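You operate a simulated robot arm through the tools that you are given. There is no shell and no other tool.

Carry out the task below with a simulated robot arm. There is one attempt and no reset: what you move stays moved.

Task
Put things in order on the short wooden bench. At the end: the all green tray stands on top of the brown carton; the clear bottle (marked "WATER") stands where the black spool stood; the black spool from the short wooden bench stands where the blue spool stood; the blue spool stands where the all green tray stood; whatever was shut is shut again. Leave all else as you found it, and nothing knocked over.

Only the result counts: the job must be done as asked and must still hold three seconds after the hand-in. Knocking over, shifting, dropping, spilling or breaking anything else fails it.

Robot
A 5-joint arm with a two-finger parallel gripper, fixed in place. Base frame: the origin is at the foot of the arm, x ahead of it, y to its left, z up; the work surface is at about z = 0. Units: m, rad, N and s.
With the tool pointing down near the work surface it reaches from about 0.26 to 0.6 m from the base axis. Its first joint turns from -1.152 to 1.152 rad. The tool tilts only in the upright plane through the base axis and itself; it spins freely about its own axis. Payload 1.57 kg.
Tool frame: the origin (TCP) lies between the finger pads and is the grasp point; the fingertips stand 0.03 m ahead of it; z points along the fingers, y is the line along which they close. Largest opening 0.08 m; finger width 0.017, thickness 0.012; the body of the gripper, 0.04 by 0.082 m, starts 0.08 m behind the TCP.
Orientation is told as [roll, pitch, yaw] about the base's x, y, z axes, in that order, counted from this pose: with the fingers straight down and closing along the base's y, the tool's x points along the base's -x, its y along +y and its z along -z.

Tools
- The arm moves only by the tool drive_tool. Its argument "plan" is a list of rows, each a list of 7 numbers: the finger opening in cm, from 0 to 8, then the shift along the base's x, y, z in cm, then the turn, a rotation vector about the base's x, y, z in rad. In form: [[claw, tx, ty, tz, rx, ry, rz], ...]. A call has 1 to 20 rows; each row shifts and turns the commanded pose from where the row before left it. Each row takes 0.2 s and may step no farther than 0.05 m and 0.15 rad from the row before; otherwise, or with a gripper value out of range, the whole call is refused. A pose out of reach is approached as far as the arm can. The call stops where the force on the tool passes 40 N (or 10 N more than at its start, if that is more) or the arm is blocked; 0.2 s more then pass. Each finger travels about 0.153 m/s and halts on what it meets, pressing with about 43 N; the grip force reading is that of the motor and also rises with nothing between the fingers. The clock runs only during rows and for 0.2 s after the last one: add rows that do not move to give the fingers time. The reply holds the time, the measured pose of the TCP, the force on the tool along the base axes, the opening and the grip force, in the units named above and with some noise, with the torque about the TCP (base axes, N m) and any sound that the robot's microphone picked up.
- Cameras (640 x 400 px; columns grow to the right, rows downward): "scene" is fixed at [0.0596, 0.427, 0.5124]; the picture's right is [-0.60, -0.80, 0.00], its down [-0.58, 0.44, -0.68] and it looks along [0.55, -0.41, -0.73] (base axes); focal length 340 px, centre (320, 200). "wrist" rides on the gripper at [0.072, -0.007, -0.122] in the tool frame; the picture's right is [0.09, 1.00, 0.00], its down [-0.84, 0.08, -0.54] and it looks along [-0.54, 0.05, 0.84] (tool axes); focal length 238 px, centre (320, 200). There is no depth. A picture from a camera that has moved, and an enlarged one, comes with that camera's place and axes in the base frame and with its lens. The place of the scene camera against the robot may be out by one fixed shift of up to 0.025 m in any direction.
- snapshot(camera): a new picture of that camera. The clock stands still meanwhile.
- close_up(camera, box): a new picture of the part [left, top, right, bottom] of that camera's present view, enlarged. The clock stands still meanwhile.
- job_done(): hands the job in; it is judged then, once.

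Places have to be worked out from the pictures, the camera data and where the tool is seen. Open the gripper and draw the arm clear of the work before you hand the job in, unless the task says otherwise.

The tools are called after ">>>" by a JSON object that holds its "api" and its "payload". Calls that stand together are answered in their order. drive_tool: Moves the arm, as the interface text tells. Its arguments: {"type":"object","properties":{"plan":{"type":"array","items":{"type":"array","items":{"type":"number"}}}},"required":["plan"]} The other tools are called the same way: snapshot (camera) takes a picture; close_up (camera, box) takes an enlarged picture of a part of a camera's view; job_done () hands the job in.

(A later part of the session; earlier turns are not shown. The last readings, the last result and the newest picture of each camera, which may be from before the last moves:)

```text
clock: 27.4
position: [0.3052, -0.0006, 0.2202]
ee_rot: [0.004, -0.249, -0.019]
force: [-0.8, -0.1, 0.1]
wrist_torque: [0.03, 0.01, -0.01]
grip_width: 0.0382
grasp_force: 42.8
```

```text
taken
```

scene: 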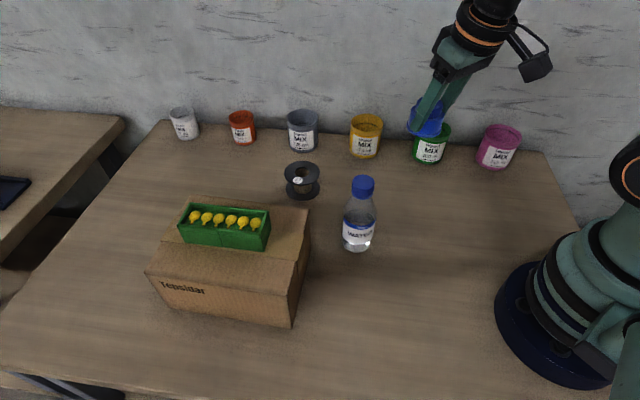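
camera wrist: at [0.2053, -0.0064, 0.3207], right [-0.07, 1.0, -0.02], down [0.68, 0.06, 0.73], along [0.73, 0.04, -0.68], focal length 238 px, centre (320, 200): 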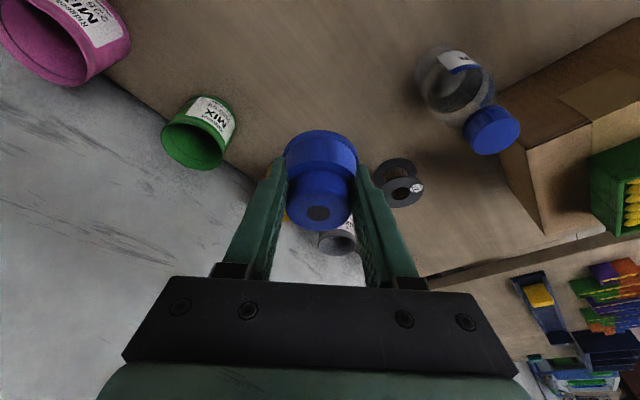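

The tilted pose works here too. The spool's axis sits about 0.6 cm outward of the TCP, so I aim the TCP at (0.293, -0.005) to put the spool at (0.299, -0.005), and lower to just above the bench.

>>> {"api": "drive_tool", "payload": {"plan": [[3, -0.6, -0.2, -2, 0, 0, 0], [3, -0.6, -0.2, -3.5, 0, 0, 0], [3, 0, 0, -3.5, 0, 0, 0], [3, 0, 0, -3.5, 0, 0, 0], [3, 0, 0, -2.5, 0, 0, 0], [3, 0, 0, -1.5, 0, 0, 0], [3, 0, 0, 0, 0, 0, 0], [3, 0, 0, 0, 0, 0, 0]]}}

>>> {"api": "snapshot", "payload": {"camera": "wrist"}}

>>> {"api": "snapshot", "payload": {"camera": "scene"}}

```text
clock: 29.2
position: [0.3037, -0.0054, 0.0558]
ee_rot: [-0.001, -0.251, -0.018]
force: [0.0, -0.6, -0.2]
wrist_torque: [0.04, -0.02, -0.03]
grip_width: 0.038
grasp_force: 42.6
out of reach, approached as far as the arm can: row 3, 4
```

```text
taken
camera wrist: at [0.204, -0.0107, 0.1573], right [-0.07, 1.0, -0.02], down [0.68, 0.07, 0.73], along [0.73, 0.04, -0.68], focal length 238 px, centre (320, 200)
```

wrist: 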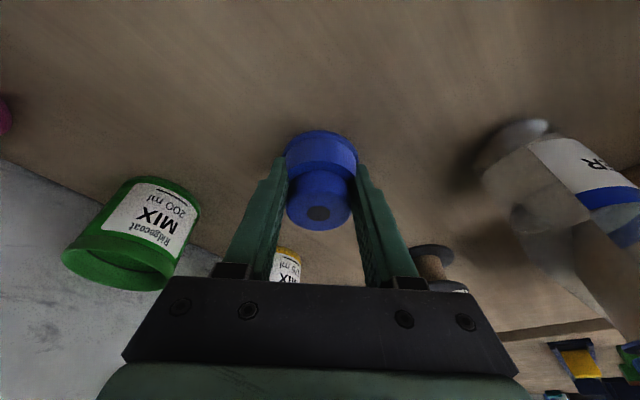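

```text
taken
```

scene: 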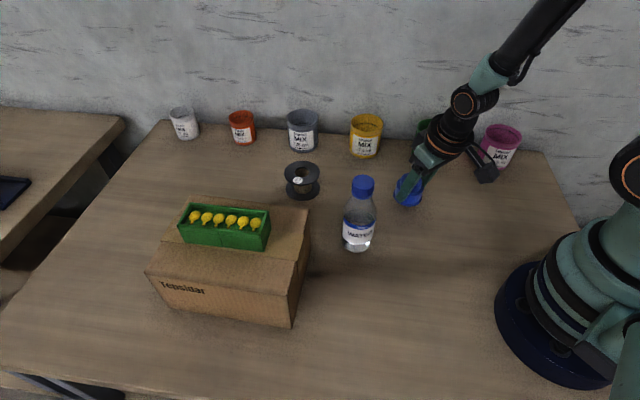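

It stopped at x = 0.304 because of reach limits on the way down, about 1.1 cm short. At this lower height I try moving the remaining distance inward.

>>> {"api": "drive_tool", "payload": {"plan": [[3, -0.5, 0, 0, 0, 0, 0], [3, -0.55, 0, 0, 0, 0, 0], [3, 0, 0, 0, 0, 0, 0]]}}

```text
clock: 30.0
position: [0.301, -0.0066, 0.0556]
ee_rot: [-0.002, -0.248, -0.017]
force: [-0.1, -0.2, -0.8]
wrist_torque: [0.0, 0.01, 0.01]
grip_width: 0.038
grasp_force: 42.7
out of reach, approached as far as the arm can: row 2
```

With this tilt the limit is about r = 0.301, so the spool would end 0.8 cm off. I set it down here first, then re-grip with the tool vertical to correct the offset. I lower it now in small steps.

>>> {"api": "drive_tool", "payload": {"plan": [[3, 0.1, 0, -0.8, 0, 0, 0], [3, 0, 0, -0.6, 0, 0, 0], [3, 0, 0, -0.3, 0, 0, 0], [3, 0, 0, 0, 0, 0, 0]]}}

```text
clock: 31.0
position: [0.3033, -0.007, 0.0384]
ee_rot: [0.0, -0.252, -0.016]
force: [-1.0, -0.3, -0.3]
wrist_torque: [0.01, 0.02, 0.01]
grip_width: 0.0383
grasp_force: 43.3
```

>>> {"api": "drive_tool", "payload": {"plan": [[3, 0, 0, -0.2, 0, 0, 0], [3, 0, 0, -0.2, 0, 0, 0], [3, 0, 0, 0, 0, 0, 0]]}}

>>> {"api": "close_up", "payload": {"camera": "scene", "box": [360, 130, 480, 220]}}

```text
clock: 31.6
position: [0.3032, -0.0049, 0.0356]
ee_rot: [-0.001, -0.249, -0.017]
force: [-5.2, -0.7, 15.9]
wrist_torque: [0.16, 0.07, 0.02]
grip_width: 0.0381
grasp_force: 43.0
stopped in row 2: the force on the tool passed its limit at 52 N (the readings are from after the stop); the commanded pose is now the measured one
```

```text
4.44 times, centred on (420, 175) of scene
camera zoom: at [0.0596, 0.427, 0.5124], right [-0.6, -0.8, 0.0], down [-0.58, 0.44, -0.68], along [0.55, -0.41, -0.73], focal length 1509 px, centre (-124, 311)
```

zoom: 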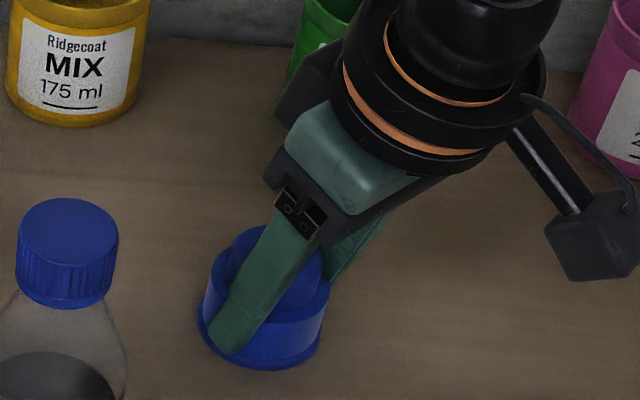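

The spool is on the bench. I open slowly so it stays put, then look.

>>> {"api": "drive_tool", "payload": {"plan": [[3.9, 0, 0, 0.1, 0, 0, 0], [4.4, 0, 0, 0, 0, 0, 0], [4.9, 0, 0, 0, 0, 0, 0], [5.4, 0, 0, 0, 0, 0, 0], [6, 0, 0, 0, 0, 0, 0], [7, 0, 0, 0, 0, 0, 0], [8, 0, 0, 0, 0, 0, 0], [8, 0, 0, 0, 0, 0, 0]]}}

>>> {"api": "snapshot", "payload": {"camera": "wrist"}}

>>> {"api": "close_up", "payload": {"camera": "scene", "box": [360, 130, 480, 220]}}

```text
clock: 33.4
position: [0.3031, -0.0058, 0.0358]
ee_rot: [0.0, -0.251, -0.018]
force: [-0.6, -0.3, 0.6]
wrist_torque: [0.01, 0.02, 0.0]
grip_width: 0.0799
grasp_force: 0.0
```

```text
taken
camera wrist: at [0.203, -0.0109, 0.1384], right [-0.07, 1.0, -0.02], down [0.68, 0.07, 0.73], along [0.73, 0.04, -0.68], focal length 238 px, centre (320, 200)
```

wrist: 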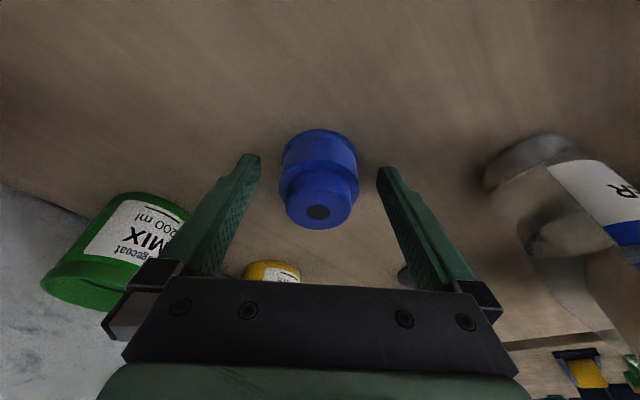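

```text
4.44 times, centred on (420, 175) of scene
camera zoom: at [0.0596, 0.427, 0.5124], right [-0.6, -0.8, 0.0], down [-0.58, 0.44, -0.68], along [0.55, -0.41, -0.73], focal length 1509 px, centre (-124, 311)
```

zoom: 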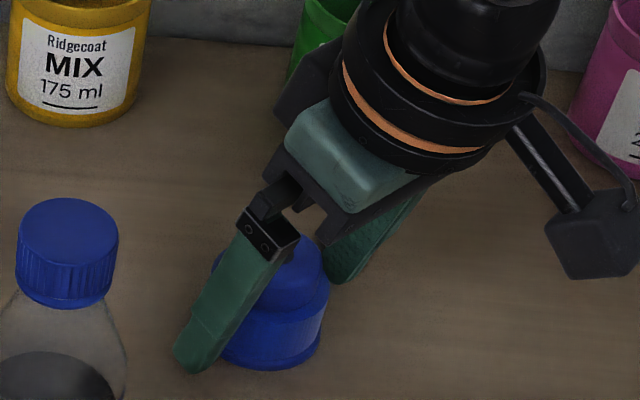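

The blue spool stands upright at about (0.310, -0.006), so it needs a 1.1 cm shift inward. I raise straight up, remove the tilt and look from above.

>>> {"api": "drive_tool", "payload": {"plan": [[8, 0, 0, 2, 0, 0, 0], [8, 0, 0, 3, 0, 0, 0], [8, 0, 0, 4, 0, 0, 0], [8, 0, 0, 3, 0, 0.08, 0], [8, 0.2, 0, 0, 0, 0.085, 0], [8, 0.2, 0, 0, 0.004, 0.085, 0], [8, 0, 0, 0, 0, 0, 0.017], [8, 0, 0, 0, 0, 0, 0]]}}

>>> {"api": "snapshot", "payload": {"camera": "wrist"}}

>>> {"api": "snapshot", "payload": {"camera": "scene"}}

```text
clock: 35.2
position: [0.3071, -0.0062, 0.1566]
ee_rot: [-0.001, 0.002, 0.001]
force: [0.0, 0.6, -1.1]
wrist_torque: [-0.02, -0.01, 0.0]
grip_width: 0.0801
grasp_force: 0.0
```

```text
taken
camera wrist: at [0.2356, -0.0132, 0.2805], right [-0.09, 1.0, 0.0], down [0.84, 0.08, 0.54], along [0.54, 0.05, -0.84], focal length 238 px, centre (320, 200)
```

wrist: 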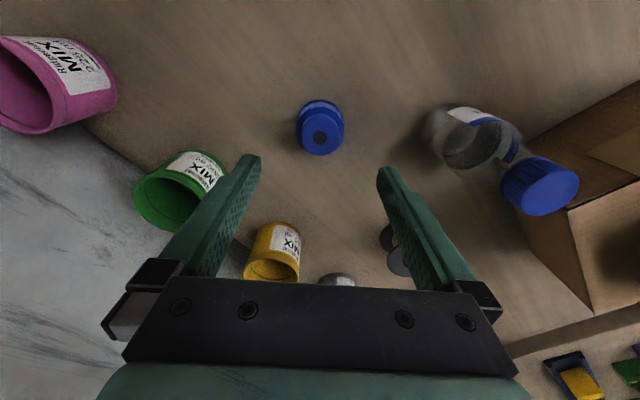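

```text
taken
```

scene: 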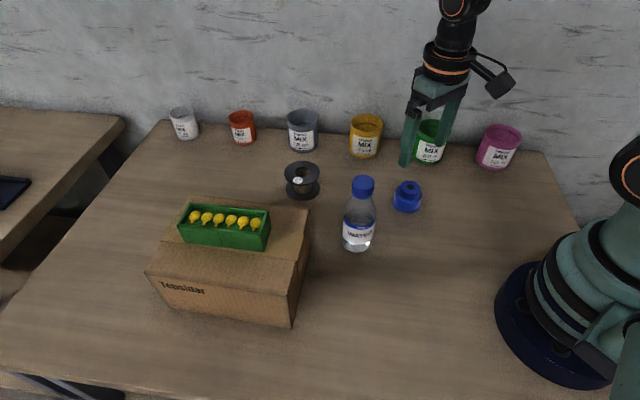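

From above the spool is at (0.3107, -0.0064). I lower vertically over it and re-grip with the tool straight.

>>> {"api": "drive_tool", "payload": {"plan": [[8, 0.3, 0, -3.5, 0, 0, 0], [8, 0, 0, -3.5, 0, 0, 0], [8, 0, 0, -3, 0, 0, 0], [8, 0, 0, -1.8, 0, 0, 0], [8, 0, 0, 0, 0, 0, 0], [6.5, 0, 0, 0, 0, 0, 0], [6, 0, 0, 0, 0, 0, 0], [5.5, 0, 0, 0, 0, 0, 0], [5, 0, 0, 0, 0, 0, 0], [4.4, 0, 0, 0, 0, 0, 0], [3.8, 0, 0, 0, 0, 0, 0], [3.2, 0, 0, 0, 0, 0, 0], [3, 0, 0, 0, 0, 0, 0], [3, 0, 0, 0, 0, 0, 0]]}}

>>> {"api": "snapshot", "payload": {"camera": "wrist"}}

```text
clock: 38.2
position: [0.3092, -0.0074, 0.0401]
ee_rot: [0.0, 0.0, 0.001]
force: [0.1, -0.9, 1.1]
wrist_torque: [0.04, -0.03, 0.02]
grip_width: 0.0384
grasp_force: 43.2
```

```text
taken
camera wrist: at [0.2381, -0.0145, 0.1622], right [-0.09, 1.0, 0.0], down [0.84, 0.08, 0.54], along [0.54, 0.05, -0.84], focal length 238 px, centre (320, 200)
```

wrist: 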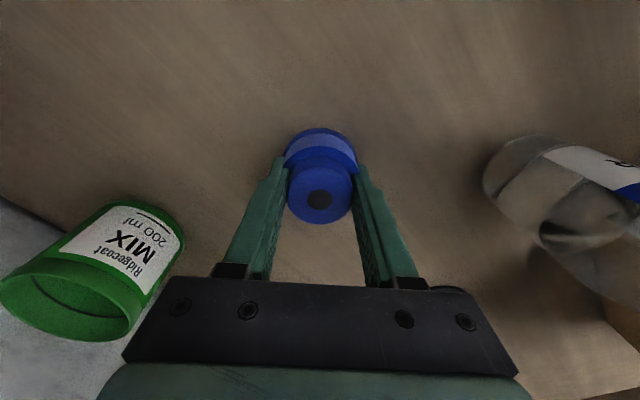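

Gripped at 43 N with the spool at (0.311, -0.0075). I lift it slightly, shift by (-1.2, +0.25) cm and lower it again.

>>> {"api": "drive_tool", "payload": {"plan": [[3, 0, 0, 0.6, 0, 0, 0], [3, 0, 0, 0.4, 0, 0, 0], [3, -0.6, 0.12, 0, 0, 0, 0], [3, -0.6, 0.13, 0, 0, 0, 0], [3, 0, 0, 0, 0, 0, 0], [3, 0, 0, -0.5, 0, 0, 0], [3, 0, 0, -0.3, 0, 0, 0], [3, 0, 0, 0, 0, 0, 0]]}}

>>> {"api": "snapshot", "payload": {"camera": "wrist"}}

```text
clock: 40.0
position: [0.2977, -0.0035, 0.0406]
ee_rot: [0.0, 0.0, -0.001]
force: [-0.3, -0.2, -0.7]
wrist_torque: [-0.02, 0.0, 0.01]
grip_width: 0.0381
grasp_force: 43.1
```

```text
taken
camera wrist: at [0.2258, -0.0106, 0.1638], right [-0.09, 1.0, 0.0], down [0.84, 0.08, 0.54], along [0.54, 0.05, -0.84], focal length 238 px, centre (320, 200)
```

wrist: 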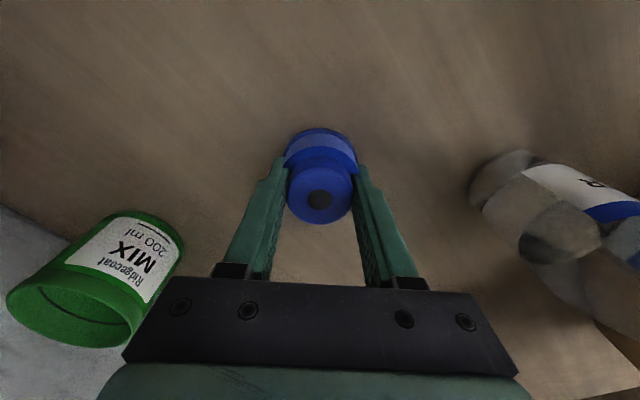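

The spool is now at about (0.299, -0.0045). I lower the last 2 mm and release slowly.

>>> {"api": "drive_tool", "payload": {"plan": [[3, 0, 0, -0.15, 0, 0, 0], [3, 0, 0, 0, 0, 0, 0], [3.9, 0, 0, 0, 0, 0, 0], [4.4, 0, 0, 0, 0, 0, 0], [4.9, 0, 0, 0, 0, 0, 0], [5.4, 0, 0, 0, 0, 0, 0], [6, 0, 0, 0, 0, 0, 0], [7, 0, 0, 0, 0, 0, 0], [8, 0, 0, 0, 0, 0, 0], [8, 0, 0, 0, 0, 0, 0]]}}

>>> {"api": "snapshot", "payload": {"camera": "wrist"}}

```text
clock: 42.2
position: [0.297, -0.0042, 0.0398]
ee_rot: [0.0, 0.001, -0.001]
force: [-0.3, -0.2, 0.6]
wrist_torque: [0.03, 0.01, 0.01]
grip_width: 0.0801
grasp_force: 0.1
```

```text
taken
camera wrist: at [0.2257, -0.0106, 0.1628], right [-0.09, 1.0, 0.0], down [0.84, 0.08, 0.54], along [0.54, 0.05, -0.84], focal length 238 px, centre (320, 200)
```

wrist: 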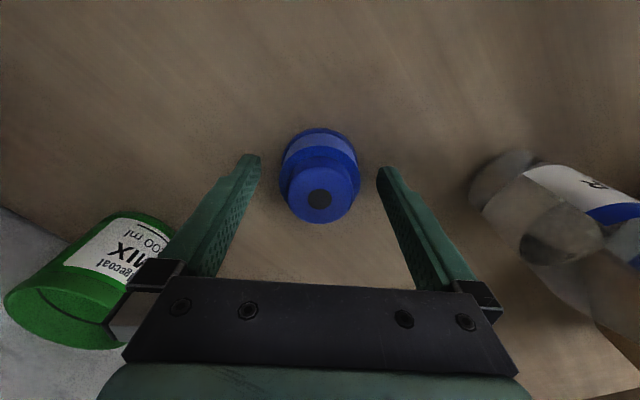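

The blue spool stands at (0.299, -0.004), where the tray was. I rise well clear and move above the black spool to fix its exact place.

>>> {"api": "drive_tool", "payload": {"plan": [[8, 0, 0, 2.5, 0, 0, 0], [8, 0, 0, 4, 0, 0, 0], [8, 0, 0, 4, 0, 0, 0], [8, 0, 0, 4, 0, 0, 0], [8, 0, 0, 3.5, 0, 0, 0], [8, 2.8, 2.35, 0, 0, 0, 0.0476], [8, 2.8, 2.35, 0, 0, 0, 0.0476], [8, 2.8, 2.35, 0, 0, 0, 0.0476], [8, 2.8, 2.35, 0, 0, 0, 0.0476], [8, 2.9, 2.35, 0, 0, 0, 0.0476], [8, 2.9, 2.35, 0, 0, 0, 0.0476], [8, 0, 0, -2, 0, 0, 0], [8, 0, 0, 0, 0, 0, 0]]}}

>>> {"api": "snapshot", "payload": {"camera": "wrist"}}

>>> {"api": "close_up", "payload": {"camera": "wrist", "box": [260, 60, 380, 160]}}

>>> {"api": "snapshot", "payload": {"camera": "scene"}}

```text
clock: 45.0
position: [0.4661, 0.14, 0.1979]
ee_rot: [0.0, -0.001, 0.286]
force: [0.5, -0.5, -0.2]
wrist_torque: [0.0, -0.01, -0.01]
grip_width: 0.08
grasp_force: 0.1
```

```text
taken
camera wrist: at [0.3995, 0.112, 0.3213], right [-0.37, 0.93, 0.0], down [0.78, 0.31, 0.54], along [0.5, 0.2, -0.84], focal length 238 px, centre (320, 200)
```

wrist: 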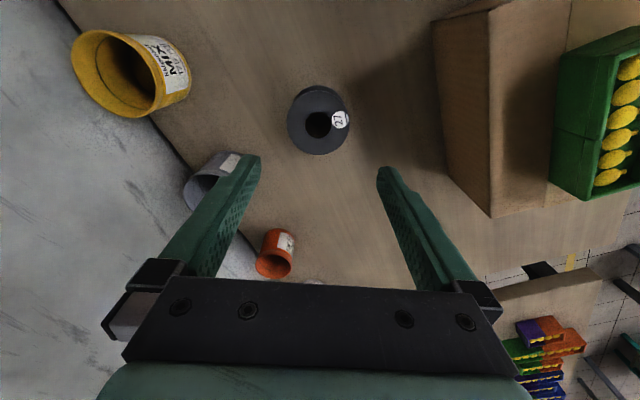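

```text
4.00 times, centred on (320, 110) of wrist
camera zoom: at [0.3995, 0.112, 0.3213], right [-0.37, 0.93, 0.0], down [0.78, 0.31, 0.54], along [0.5, 0.2, -0.84], focal length 953 px, centre (320, 560)
```

zoom: 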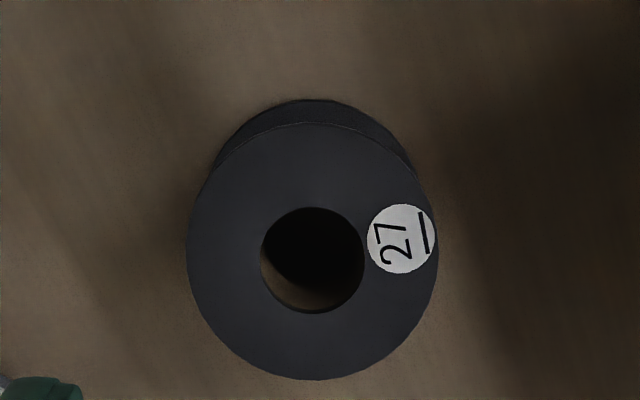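

```text
taken
```

scene: 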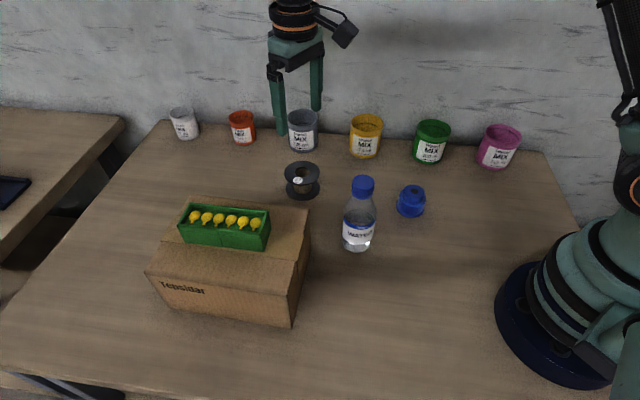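

The black spool's centre is about (0.4705, 0.1376), flange diameter 7.1 cm, height 4.5 cm. That leaves about 4 mm of clearance per side. I tilt 0.25 rad outward, so I can later reach the blue spool's old place, and lower to just above it.

>>> {"api": "drive_tool", "payload": {"plan": [[8, 0.05, -0.1, -2.2, 0.0176, -0.06, 0], [8, 0.05, -0.1, -2.2, 0.0176, -0.06, 0], [8, 0.02, -0.1, -2.2, 0.0176, -0.06, 0], [8, 0, -0.03, -2.2, 0.0176, -0.06, 0], [8, 0, 0, 0, 0, 0, 0], [8, 0, 0, 0, 0, 0, 0]]}}

>>> {"api": "snapshot", "payload": {"camera": "wrist"}}

>>> {"api": "close_up", "payload": {"camera": "wrist", "box": [230, 60, 410, 220]}}

```text
clock: 46.4
position: [0.4689, 0.1332, 0.1108]
ee_rot: [-0.002, -0.25, 0.288]
force: [-0.4, 0.1, -0.3]
wrist_torque: [0.0, 0.01, -0.02]
grip_width: 0.08
grasp_force: 0.0
```

```text
taken
camera wrist: at [0.3744, 0.0988, 0.2123], right [-0.37, 0.93, -0.02], down [0.63, 0.27, 0.73], along [0.69, 0.25, -0.68], focal length 238 px, centre (320, 200)
```

wrist: 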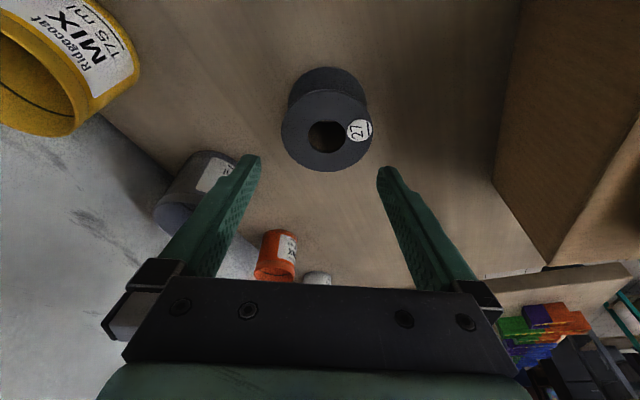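

```text
2.50 times, centred on (320, 140) of wrist
camera zoom: at [0.3744, 0.0988, 0.2123], right [-0.37, 0.93, -0.02], down [0.63, 0.27, 0.73], along [0.69, 0.25, -0.68], focal length 596 px, centre (320, 350)
```

zoom: 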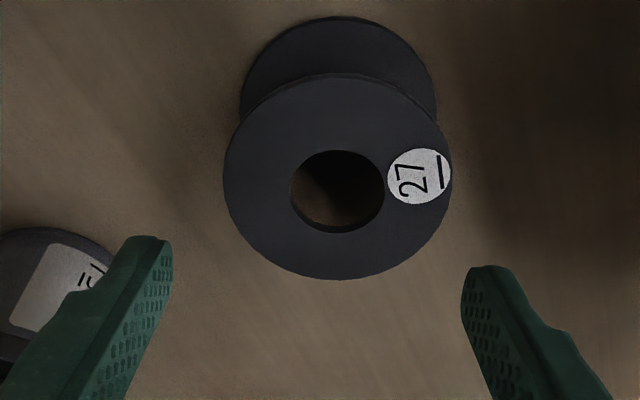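

The spool sits about 5 mm to the right of the tool's mid-plane. I shift sideways by that much and lower to just above the top flange to verify clearance.

>>> {"api": "drive_tool", "payload": {"plan": [[8, -0.15, 0.46, -1.3, 0, 0, 0], [8, 0, 0, -1.3, 0, 0, 0], [8, 0, 0, 0, 0, 0, 0], [8, 0, 0, 0, 0, 0, 0]]}}

>>> {"api": "snapshot", "payload": {"camera": "wrist"}}

>>> {"api": "close_up", "payload": {"camera": "wrist", "box": [230, 80, 410, 240]}}

```text
clock: 47.4
position: [0.4685, 0.1378, 0.0841]
ee_rot: [-0.001, -0.251, 0.285]
force: [-0.8, -0.5, 0.0]
wrist_torque: [0.01, -0.02, -0.01]
grip_width: 0.08
grasp_force: 0.0
```

```text
taken
camera wrist: at [0.3735, 0.1031, 0.1861], right [-0.37, 0.93, -0.02], down [0.63, 0.27, 0.73], along [0.69, 0.25, -0.68], focal length 238 px, centre (320, 200)
```

wrist: 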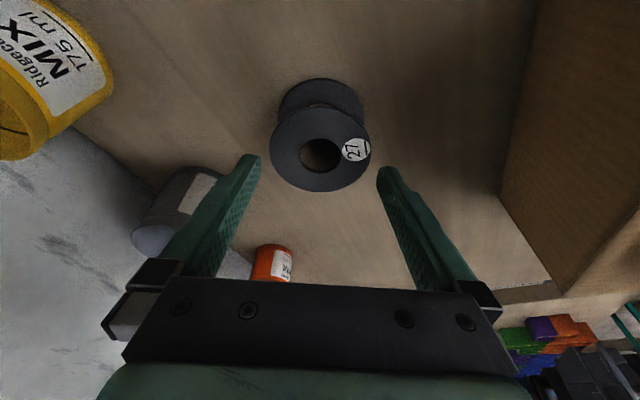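

```text
2.50 times, centred on (320, 160) of wrist
camera zoom: at [0.3735, 0.1031, 0.1861], right [-0.37, 0.93, -0.02], down [0.63, 0.27, 0.73], along [0.69, 0.25, -0.68], focal length 596 px, centre (320, 300)
```

zoom: 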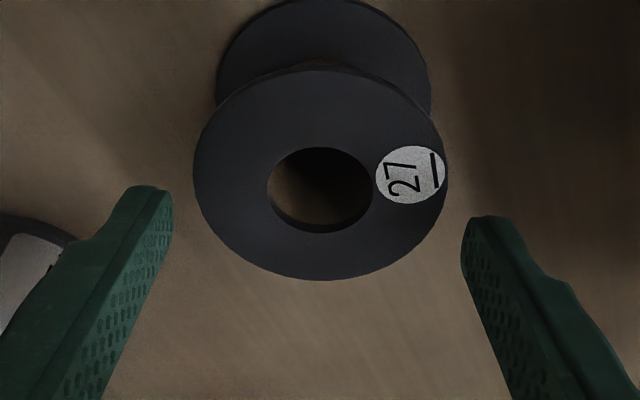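

The spool is now centred between the fingers to within about 1 mm, at (0.471, 0.138). I lower around it to z ≈ 0.036.

>>> {"api": "drive_tool", "payload": {"plan": [[8, 0, 0, -1.5, 0, 0, 0], [8, 0, 0, -1.5, 0, 0, 0], [8, 0, 0, -1.1, 0, 0, 0], [8, 0, 0, -0.7, 0, 0, 0], [8, 0, 0, 0, 0, 0, 0]]}}

>>> {"api": "snapshot", "payload": {"camera": "wrist"}}

>>> {"api": "close_up", "payload": {"camera": "scene", "box": [230, 110, 370, 220]}}

```text
clock: 48.6
position: [0.4674, 0.1388, 0.0372]
ee_rot: [0.001, -0.25, 0.286]
force: [0.8, 1.0, -0.4]
wrist_torque: [-0.02, -0.04, -0.02]
grip_width: 0.0801
grasp_force: 0.0
```

```text
taken
camera wrist: at [0.3741, 0.1035, 0.1385], right [-0.37, 0.93, -0.02], down [0.63, 0.26, 0.73], along [0.69, 0.25, -0.68], focal length 238 px, centre (320, 200)
```

wrist: 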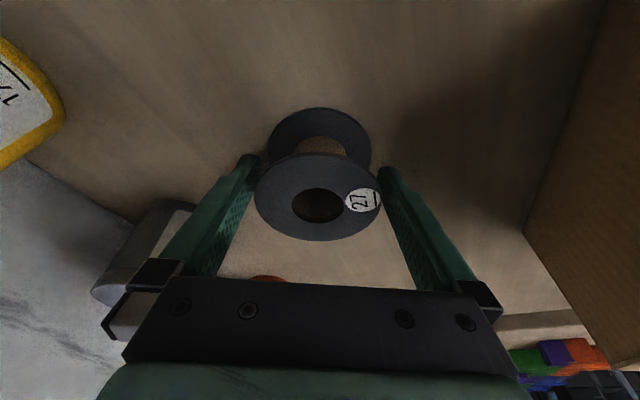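

```text
3.64 times, centred on (300, 165) of scene
camera zoom: at [0.0596, 0.427, 0.5124], right [-0.6, -0.8, 0.0], down [-0.58, 0.44, -0.68], along [0.55, -0.41, -0.73], focal length 1235 px, centre (393, 327)
```

zoom: 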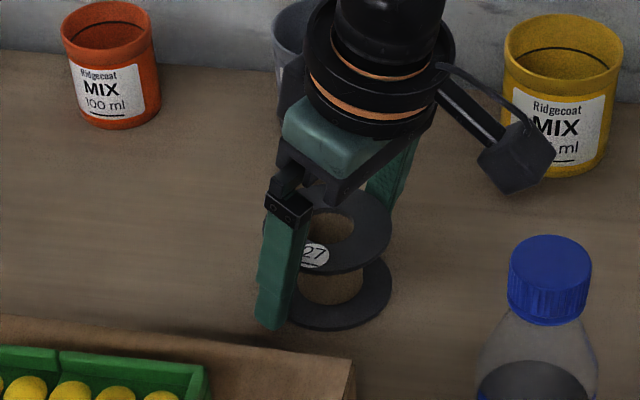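

The fingers straddle the spool with no contact force. I close slowly.

>>> {"api": "drive_tool", "payload": {"plan": [[7.5, 0, 0, 0, 0, 0, 0], [7.2, 0, 0, 0, 0, 0, 0], [6.9, 0, 0, 0, 0, 0, 0], [6.5, 0, 0, 0, 0, 0, 0], [6.0, 0, 0, 0, 0, 0, 0], [5.5, 0, 0, 0, 0, 0, 0], [5.5, 0, 0, 0, 0, 0, 0]]}}

>>> {"api": "close_up", "payload": {"camera": "wrist", "box": [230, 90, 410, 250]}}

```text
clock: 50.2
position: [0.4668, 0.1377, 0.0374]
ee_rot: [0.001, -0.25, 0.288]
force: [-0.3, 0.1, -0.5]
wrist_torque: [0.01, -0.01, 0.0]
grip_width: 0.0697
grasp_force: 42.9
```

```text
2.50 times, centred on (320, 170) of wrist
camera zoom: at [0.374, 0.1035, 0.1386], right [-0.37, 0.93, -0.02], down [0.63, 0.26, 0.73], along [0.69, 0.25, -0.68], focal length 596 px, centre (320, 275)
```

zoom: 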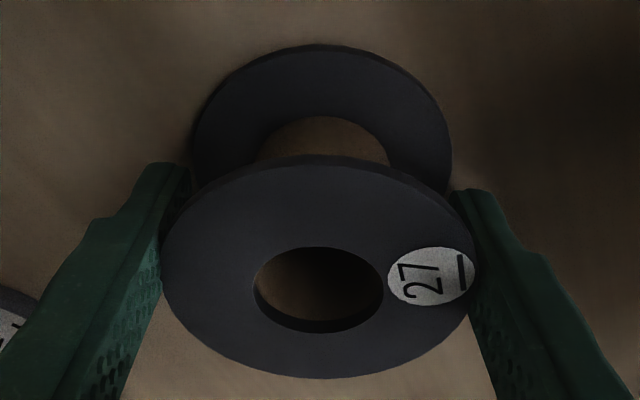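

The black spool is held at 7.0 cm with 43 N. Its old centre I take as (0.472, 0.1386). I lift it gently and check.

>>> {"api": "drive_tool", "payload": {"plan": [[5.5, 0, 0, 0.5, 0, 0, 0], [5.5, 0, 0, 1.0, 0, 0, 0], [5.5, 0, 0, 2.0, 0, 0, 0], [5.5, 0, 0, 2.5, 0, 0, 0], [5.5, 0, 0, 2.5, 0, 0, 0], [5.5, 0, 0, 0, 0, 0, 0]]}}

>>> {"api": "snapshot", "payload": {"camera": "wrist"}}

>>> {"api": "snapshot", "payload": {"camera": "scene"}}

```text
clock: 51.6
position: [0.4663, 0.1385, 0.1224]
ee_rot: [0.0, -0.249, 0.287]
force: [-0.6, 0.5, -0.7]
wrist_torque: [0.09, 0.0, 0.02]
grip_width: 0.0701
grasp_force: 43.6
```

```text
taken
camera wrist: at [0.373, 0.1035, 0.225], right [-0.37, 0.93, -0.02], down [0.63, 0.26, 0.73], along [0.69, 0.25, -0.68], focal length 238 px, centre (320, 200)
```

wrist: 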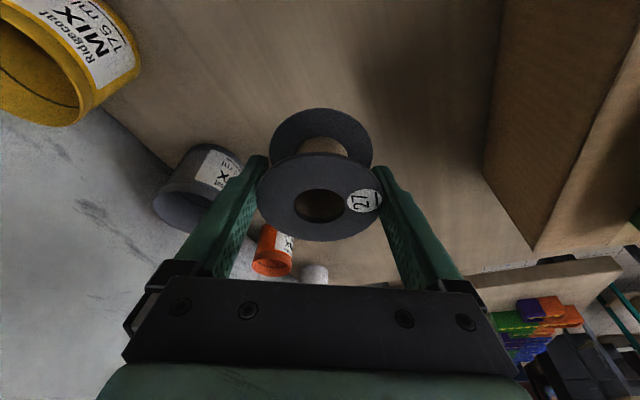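

```text
taken
```

scene: 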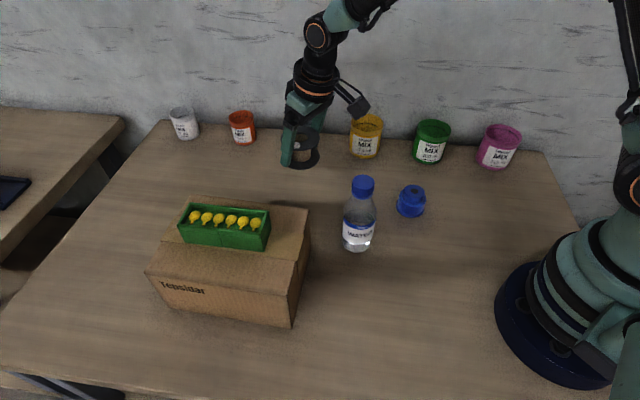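

The black spool is held upright. I carry it on an arc to the blue spool's old place, turning the yaw with the azimuth.

>>> {"api": "drive_tool", "payload": {"plan": [[5.5, 0.95, 1.23, 0, 0, 0, 0.0178], [5.5, 1.9, 2.5, 0, 0, 0, 0.0357], [5.5, 1.79, 2.63, 0, 0, 0, 0.0357], [5.5, 1.65, 2.77, 0, 0, 0, 0.0357], [5.5, 1.3, 2.9, 0, 0, 0, 0.0357], [5.5, 0.68, 1.7, 0, 0, 0, 0.0179], [5.5, 0, 0, 0, 0, 0, 0], [5.5, 0, 0, 0, 0, 0, 0]]}}

>>> {"api": "snapshot", "payload": {"camera": "wrist"}}

>>> {"api": "snapshot", "payload": {"camera": "scene"}}

```text
clock: 53.4
position: [0.5501, 0.2752, 0.1235]
ee_rot: [0.0, -0.249, 0.465]
force: [-0.4, -0.1, -0.9]
wrist_torque: [0.01, -0.01, -0.03]
grip_width: 0.0697
grasp_force: 42.7
```

```text
taken
camera wrist: at [0.4622, 0.2245, 0.2243], right [-0.53, 0.85, -0.02], down [0.57, 0.37, 0.73], along [0.63, 0.37, -0.68], focal length 238 px, centre (320, 200)
```

wrist: 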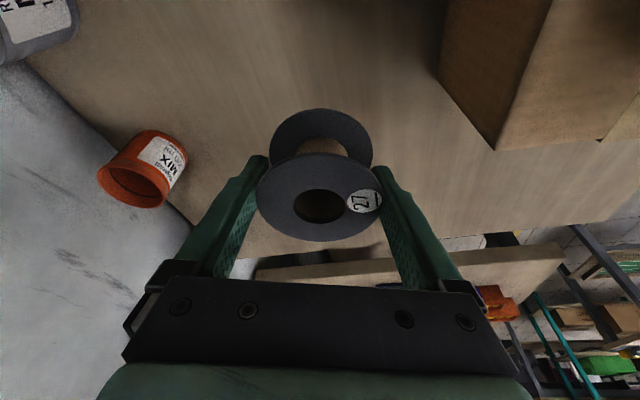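

```text
taken
```

scene: 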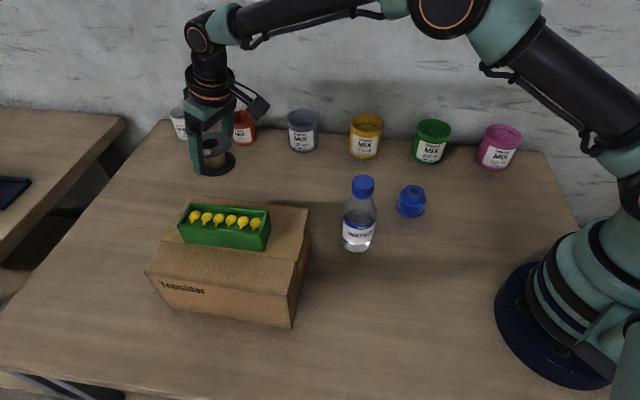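

I'm over the target within about 1 mm. I lower to just above the bench.

>>> {"api": "drive_tool", "payload": {"plan": [[5.5, -0.05, 0.05, -2, 0, 0, 0], [5.5, 0, 0, -2.5, 0, 0, 0], [5.5, 0, 0, -2, 0, 0, 0], [5.5, 0, 0, -1.3, 0, 0, 0], [5.5, 0, 0, -0.4, 0, 0, 0], [5.5, 0, 0, 0, 0, 0, 0]]}}

>>> {"api": "snapshot", "payload": {"camera": "wrist"}}

>>> {"api": "close_up", "payload": {"camera": "scene", "box": [150, 110, 310, 220]}}

```text
clock: 54.8
position: [0.5501, 0.2759, 0.0402]
ee_rot: [0.0, -0.248, 0.465]
force: [-0.4, 0.1, -0.1]
wrist_torque: [-0.01, 0.0, 0.01]
grip_width: 0.0697
grasp_force: 42.8
```

```text
taken
camera wrist: at [0.4634, 0.2252, 0.1416], right [-0.53, 0.85, -0.02], down [0.57, 0.37, 0.73], along [0.63, 0.37, -0.68], focal length 238 px, centre (320, 200)
```

wrist: 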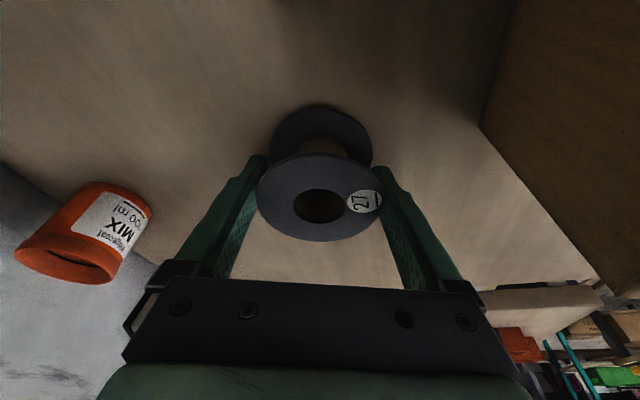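

```text
3.64 times, centred on (230, 165) of scene
camera zoom: at [0.0596, 0.427, 0.5124], right [-0.6, -0.8, 0.0], down [-0.58, 0.44, -0.68], along [0.55, -0.41, -0.73], focal length 1235 px, centre (647, 327)
```

zoom: 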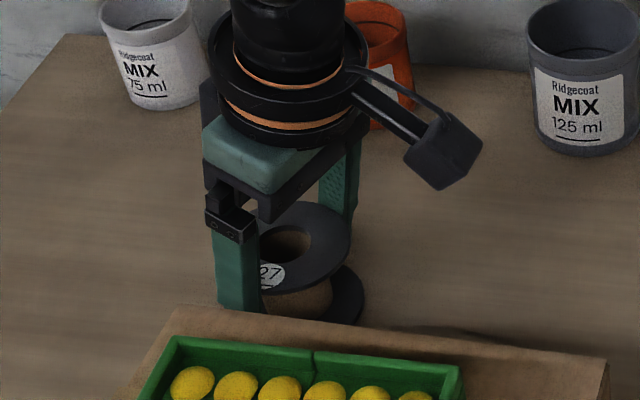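

It is about 3 mm above the bench. I lower in 1 mm steps until it touches.

>>> {"api": "drive_tool", "payload": {"plan": [[5.5, 0, 0, -0.12, 0, 0, 0], [5.5, 0, 0, -0.1, 0, 0, 0], [5.5, 0, 0, 0, 0, 0, 0]]}}

```text
clock: 55.6
position: [0.5493, 0.2753, 0.037]
ee_rot: [0.0, -0.249, 0.464]
force: [-0.8, -0.8, -0.6]
wrist_torque: [0.02, 0.0, -0.01]
grip_width: 0.0694
grasp_force: 43.4
```

>>> {"api": "drive_tool", "payload": {"plan": [[5.5, 0, 0, -0.08, 0, 0, 0], [5.5, 0, 0, 0, 0, 0, 0]]}}

```text
clock: 56.2
position: [0.5499, 0.2763, 0.0352]
ee_rot: [0.0, -0.249, 0.465]
force: [-0.5, -1.0, 0.8]
wrist_torque: [0.0, 0.05, 0.0]
grip_width: 0.0695
grasp_force: 42.7
```

The readings are still near zero, so I take one more small step down to feel the contact.

>>> {"api": "drive_tool", "payload": {"plan": [[5.5, 0, 0, -0.08, 0, 0, 0], [5.5, 0, 0, 0, 0, 0, 0]]}}

```text
clock: 56.8
position: [0.5509, 0.2765, 0.0358]
ee_rot: [0.0, -0.251, 0.464]
force: [0.5, -2.3, 4.1]
wrist_torque: [-0.1, 0.13, 0.05]
grip_width: 0.0697
grasp_force: 42.8
```

Contact is just made at 4 N. I open the fingers slowly to release, then look.

>>> {"api": "drive_tool", "payload": {"plan": [[6.9, 0, 0, 0, 0, 0, 0], [7.1, 0, 0, 0, 0, 0, 0], [7.3, 0, 0, 0, 0, 0, 0], [7.6, 0, 0, 0, 0, 0, 0], [8, 0, 0, 0, 0, 0, 0], [8, 0, 0, 0, 0, 0, 0]]}}

>>> {"api": "snapshot", "payload": {"camera": "wrist"}}

>>> {"api": "close_up", "payload": {"camera": "wrist", "box": [230, 90, 410, 250]}}

```text
clock: 58.2
position: [0.5496, 0.2761, 0.0358]
ee_rot: [0.001, -0.249, 0.465]
force: [0.6, 0.1, -0.1]
wrist_torque: [-0.01, -0.02, -0.01]
grip_width: 0.0798
grasp_force: 0.1
```

```text
taken
camera wrist: at [0.4628, 0.2254, 0.1381], right [-0.53, 0.85, -0.02], down [0.57, 0.37, 0.73], along [0.63, 0.37, -0.68], focal length 238 px, centre (320, 200)
```

wrist: 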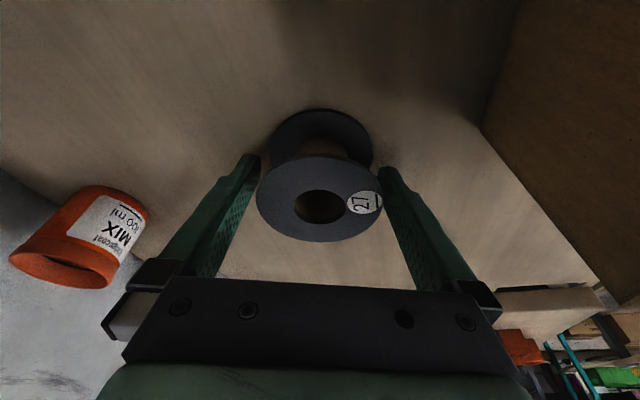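

```text
2.50 times, centred on (320, 170) of wrist
camera zoom: at [0.4628, 0.2254, 0.1381], right [-0.53, 0.85, -0.02], down [0.57, 0.37, 0.73], along [0.63, 0.37, -0.68], focal length 596 px, centre (320, 275)
```

zoom: 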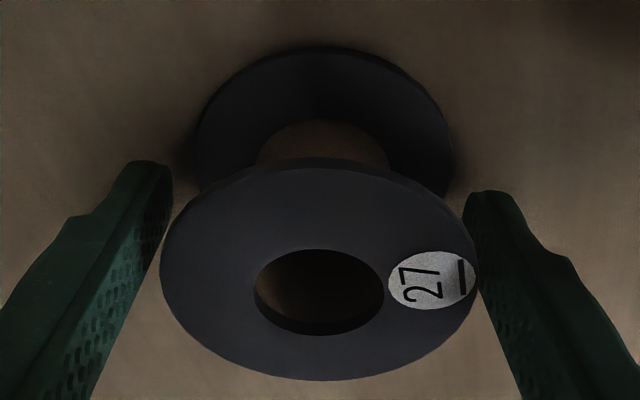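

The black spool stands free and upright. The right finger is a touch closer, so I shift 1 mm to centre, then rise straight up slowly.

>>> {"api": "drive_tool", "payload": {"plan": [[8, -0.05, 0.085, 0, 0, 0, 0], [8, 0, 0, 0.8, 0, 0, 0], [8, 0, 0, 1.5, 0, 0, 0], [8, 0, 0, 2.5, 0, 0, 0], [8, 0, 0, 3.5, 0, 0, 0], [8, 0, 0, 3, 0, 0, 0], [8, 0, 0, 0, 0, 0, 0]]}}

>>> {"api": "snapshot", "payload": {"camera": "wrist"}}

>>> {"api": "snapshot", "payload": {"camera": "scene"}}

```text
clock: 59.8
position: [0.5488, 0.2788, 0.1509]
ee_rot: [0.002, -0.25, 0.465]
force: [0.2, 0.3, -0.3]
wrist_torque: [0.0, -0.03, 0.01]
grip_width: 0.0799
grasp_force: 0.0
```

```text
taken
camera wrist: at [0.4631, 0.2276, 0.253], right [-0.53, 0.85, -0.02], down [0.57, 0.37, 0.73], along [0.63, 0.37, -0.68], focal length 238 px, centre (320, 200)
```

wrist: 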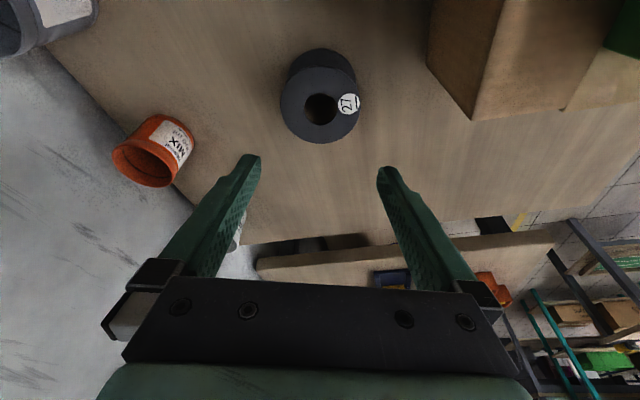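

```text
taken
```

scene: 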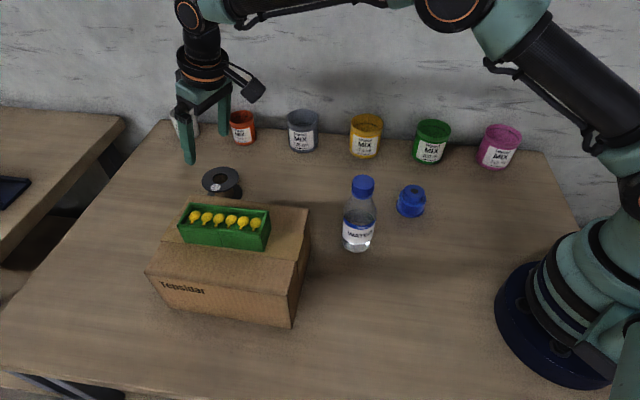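

The black spool stands at about (0.552, 0.278), where the blue one was. Next is the bottle: I rise, remove the tilt and move back to hover above it.

>>> {"api": "drive_tool", "payload": {"plan": [[8, 0, 0, 3, 0, 0, 0], [8, 0, 0, 3, -0.028, 0.056, 0], [8, -2.5, -1.3, 2, -0.028, 0.056, 0], [8, -2.5, -1.3, 1, -0.028, 0.056, 0], [8, -2.5, -1.3, 0, -0.028, 0.0555, 0], [8, -3.4, -2.0, 0, 0, 0, -0.0066], [8, -3.4, -2.0, 0, 0, 0, -0.0066], [8, -3.4, -2.0, 0, 0, 0, -0.0066], [8, -3.4, -2.0, 0, 0, 0, -0.0066], [8, -3.2, -2.0, 0, 0, 0, -0.0066], [8, 0, 0, 0, 0, 0, 0], [8, 0, 0, 0, 0, 0, 0]]}}

>>> {"api": "snapshot", "payload": {"camera": "wrist"}}

>>> {"api": "close_up", "payload": {"camera": "wrist", "box": [250, 60, 390, 180]}}

>>> {"api": "snapshot", "payload": {"camera": "scene"}}

```text
clock: 62.4
position: [0.3084, 0.1377, 0.2396]
ee_rot: [0.001, 0.001, 0.432]
force: [0.0, 0.0, -0.5]
wrist_torque: [0.01, -0.01, -0.01]
grip_width: 0.08
grasp_force: 0.1
```

```text
taken
camera wrist: at [0.2447, 0.1012, 0.3634], right [-0.5, 0.87, 0.0], down [0.73, 0.42, 0.54], along [0.47, 0.27, -0.84], focal length 238 px, centre (320, 200)
```

wrist: 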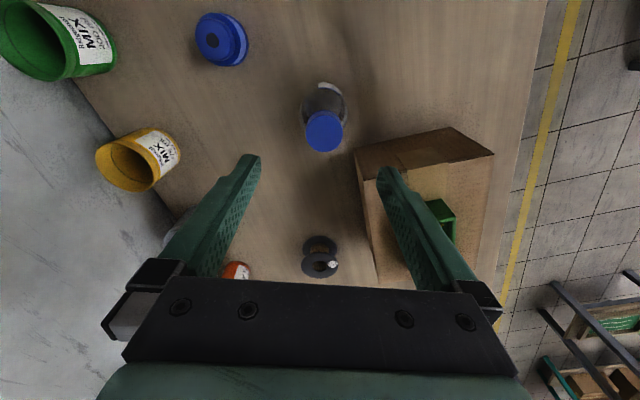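

```text
3.33 times, centred on (320, 120) of wrist
camera zoom: at [0.2447, 0.1012, 0.3634], right [-0.5, 0.87, 0.0], down [0.73, 0.42, 0.54], along [0.47, 0.27, -0.84], focal length 794 px, centre (320, 467)
```

zoom: 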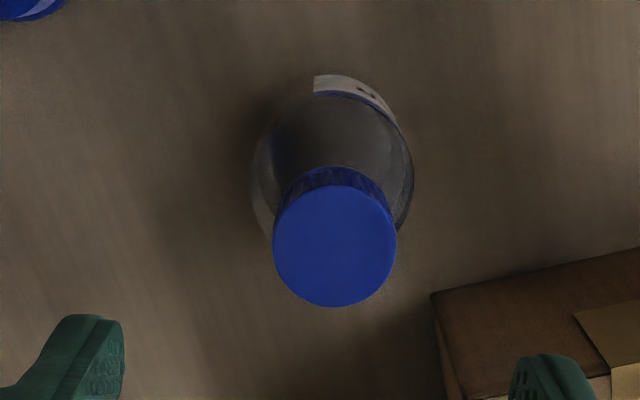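

```text
taken
```

scene: 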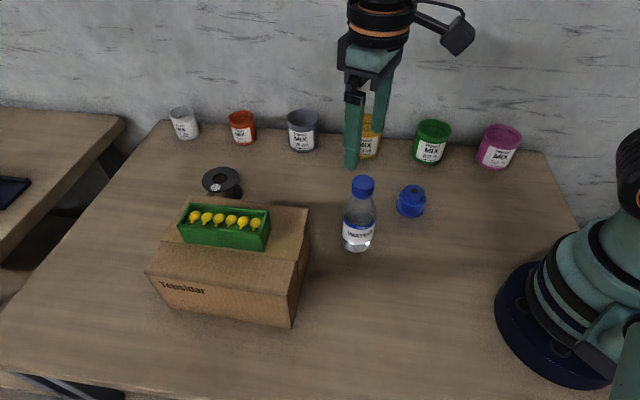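

The bottle's cap centre is at about (0.302, 0.139), top at about z = 0.143. I shift to it and lower to just above the cap to verify.

>>> {"api": "drive_tool", "payload": {"plan": [[8, -0.5, 0.14, -2.5, 0, 0, 0], [8, 0, 0, -2.5, 0, 0, 0], [8, 0, 0, -1, 0, 0, 0], [8, 0, 0, 0, 0, 0, 0], [8, 0, 0, 0, 0, 0, 0]]}}

>>> {"api": "snapshot", "payload": {"camera": "wrist"}}

>>> {"api": "close_up", "payload": {"camera": "wrist", "box": [240, 80, 400, 220]}}

>>> {"api": "close_up", "payload": {"camera": "scene", "box": [300, 130, 430, 260]}}

```text
clock: 63.6
position: [0.3018, 0.1384, 0.1789]
ee_rot: [-0.001, 0.0, 0.431]
force: [-0.6, -1.2, -0.7]
wrist_torque: [-0.01, -0.02, 0.0]
grip_width: 0.0803
grasp_force: 0.0
```

```text
taken
camera wrist: at [0.2392, 0.1025, 0.303], right [-0.5, 0.87, 0.0], down [0.73, 0.42, 0.54], along [0.47, 0.27, -0.84], focal length 238 px, centre (320, 200)
```

wrist: 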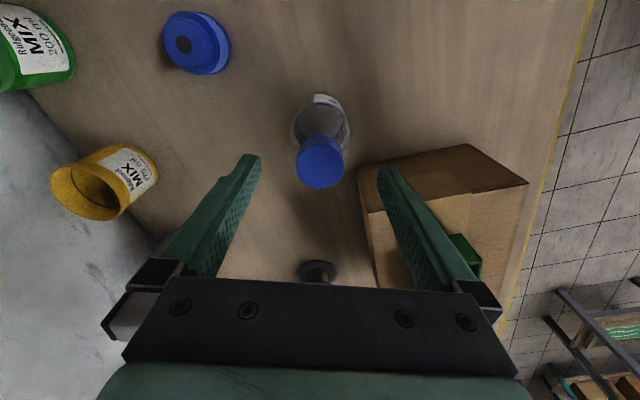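

```text
2.86 times, centred on (320, 150) of wrist
camera zoom: at [0.2392, 0.1025, 0.303], right [-0.5, 0.87, 0.0], down [0.73, 0.42, 0.54], along [0.47, 0.27, -0.84], focal length 681 px, centre (320, 343)
```

zoom: 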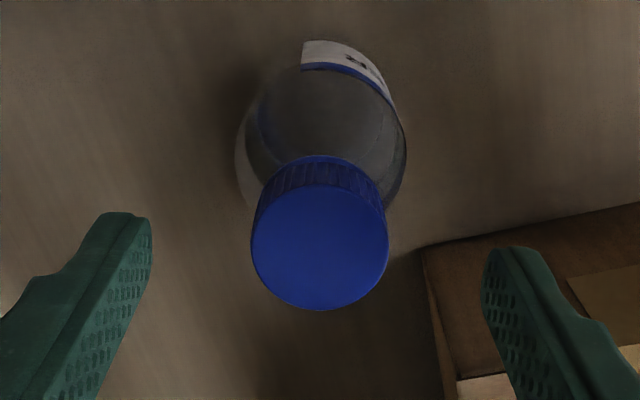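

```text
3.08 times, centred on (365, 195) of scene
camera zoom: at [0.0596, 0.427, 0.5124], right [-0.6, -0.8, 0.0], down [-0.58, 0.44, -0.68], along [0.55, -0.41, -0.73], focal length 1045 px, centre (182, 215)
```

zoom: 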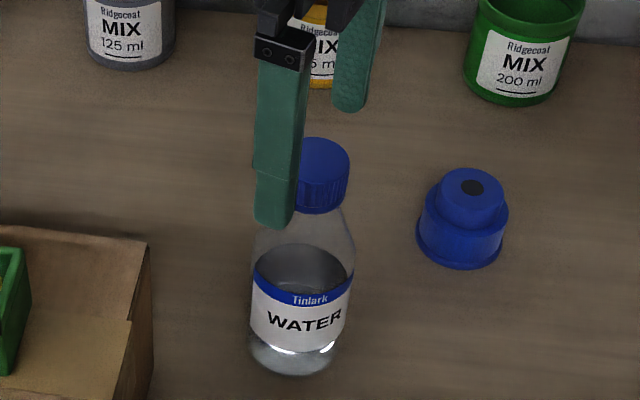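

The bottle is centred at about (0.302, 0.139), cap top around 0.147. I lower around it to z ≈ 0.078, which leaves the palm just clear of the cap.

>>> {"api": "drive_tool", "payload": {"plan": [[8, 0, 0, -2.5, 0, 0, 0], [8, 0, 0, -2.5, 0, 0, 0], [8, 0, 0, -2.5, 0, 0, 0], [8, 0, 0, -1.5, 0, 0, 0], [8, 0, 0, -1.0, 0, 0, 0], [8, 0, 0, 0, 0, 0, 0]]}}

>>> {"api": "snapshot", "payload": {"camera": "wrist"}}

>>> {"api": "close_up", "payload": {"camera": "scene", "box": [300, 130, 430, 260]}}

```text
clock: 65.0
position: [0.3013, 0.1391, 0.0799]
ee_rot: [0.0, 0.0, 0.432]
force: [0.0, 0.2, 0.3]
wrist_torque: [-0.02, 0.03, -0.02]
grip_width: 0.08
grasp_force: 0.0
```

```text
taken
camera wrist: at [0.2391, 0.1033, 0.2034], right [-0.5, 0.87, 0.0], down [0.73, 0.42, 0.54], along [0.47, 0.27, -0.84], focal length 238 px, centre (320, 200)
```

wrist: 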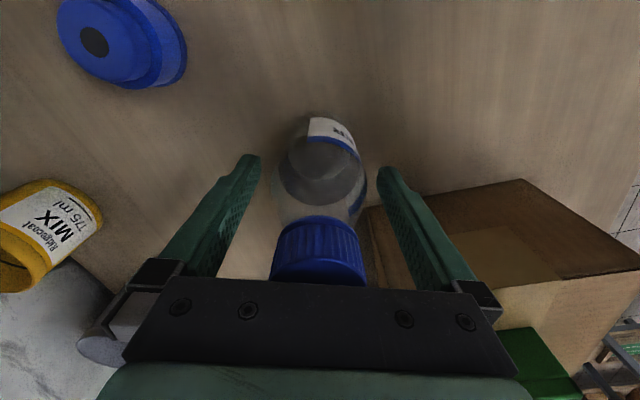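

```text
3.08 times, centred on (365, 195) of scene
camera zoom: at [0.0596, 0.427, 0.5124], right [-0.6, -0.8, 0.0], down [-0.58, 0.44, -0.68], along [0.55, -0.41, -0.73], focal length 1045 px, centre (182, 215)
```

zoom: 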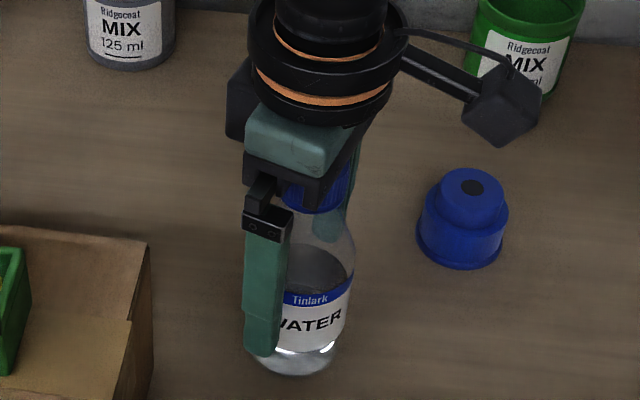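

The fingers are around the bottle body with no contact yet. I close slowly.

>>> {"api": "drive_tool", "payload": {"plan": [[7, 0, 0, 0, 0, 0, 0], [6.4, 0, 0, 0, 0, 0, 0], [6.0, 0, 0, 0, 0, 0, 0], [5.7, 0, 0, 0, 0, 0, 0], [5.4, 0, 0, 0, 0, 0, 0], [5.0, 0, 0, 0, 0, 0, 0], [4.6, 0, 0, 0, 0, 0, 0], [4.4, 0, 0, 0, 0, 0, 0], [4.4, 0, 0, 0, 0, 0, 0]]}}

>>> {"api": "snapshot", "payload": {"camera": "wrist"}}

>>> {"api": "close_up", "payload": {"camera": "scene", "box": [300, 130, 430, 260]}}

```text
clock: 67.0
position: [0.3016, 0.1393, 0.0788]
ee_rot: [-0.001, 0.0, 0.431]
force: [-0.3, 0.8, 1.2]
wrist_torque: [-0.02, -0.02, -0.02]
grip_width: 0.0553
grasp_force: 43.0
```

```text
taken
camera wrist: at [0.2392, 0.1033, 0.2037], right [-0.5, 0.87, 0.0], down [0.73, 0.42, 0.54], along [0.47, 0.27, -0.84], focal length 238 px, centre (320, 200)
```

wrist: 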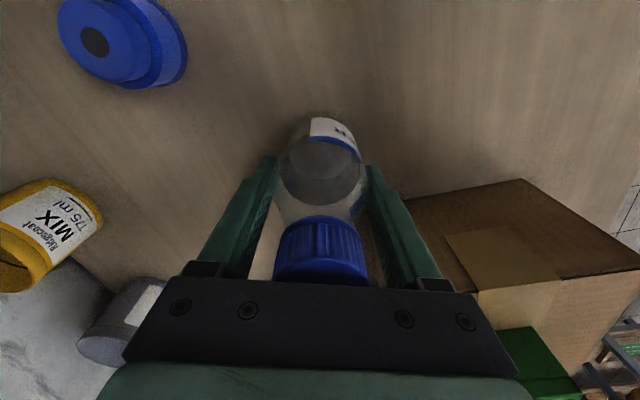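

```text
3.08 times, centred on (365, 195) of scene
camera zoom: at [0.0596, 0.427, 0.5124], right [-0.6, -0.8, 0.0], down [-0.58, 0.44, -0.68], along [0.55, -0.41, -0.73], focal length 1045 px, centre (182, 215)
```

zoom: 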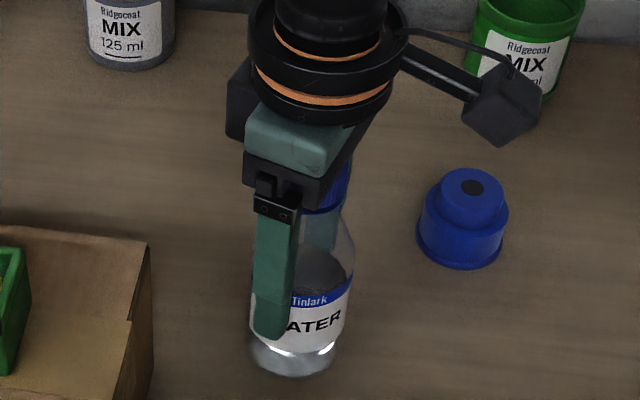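

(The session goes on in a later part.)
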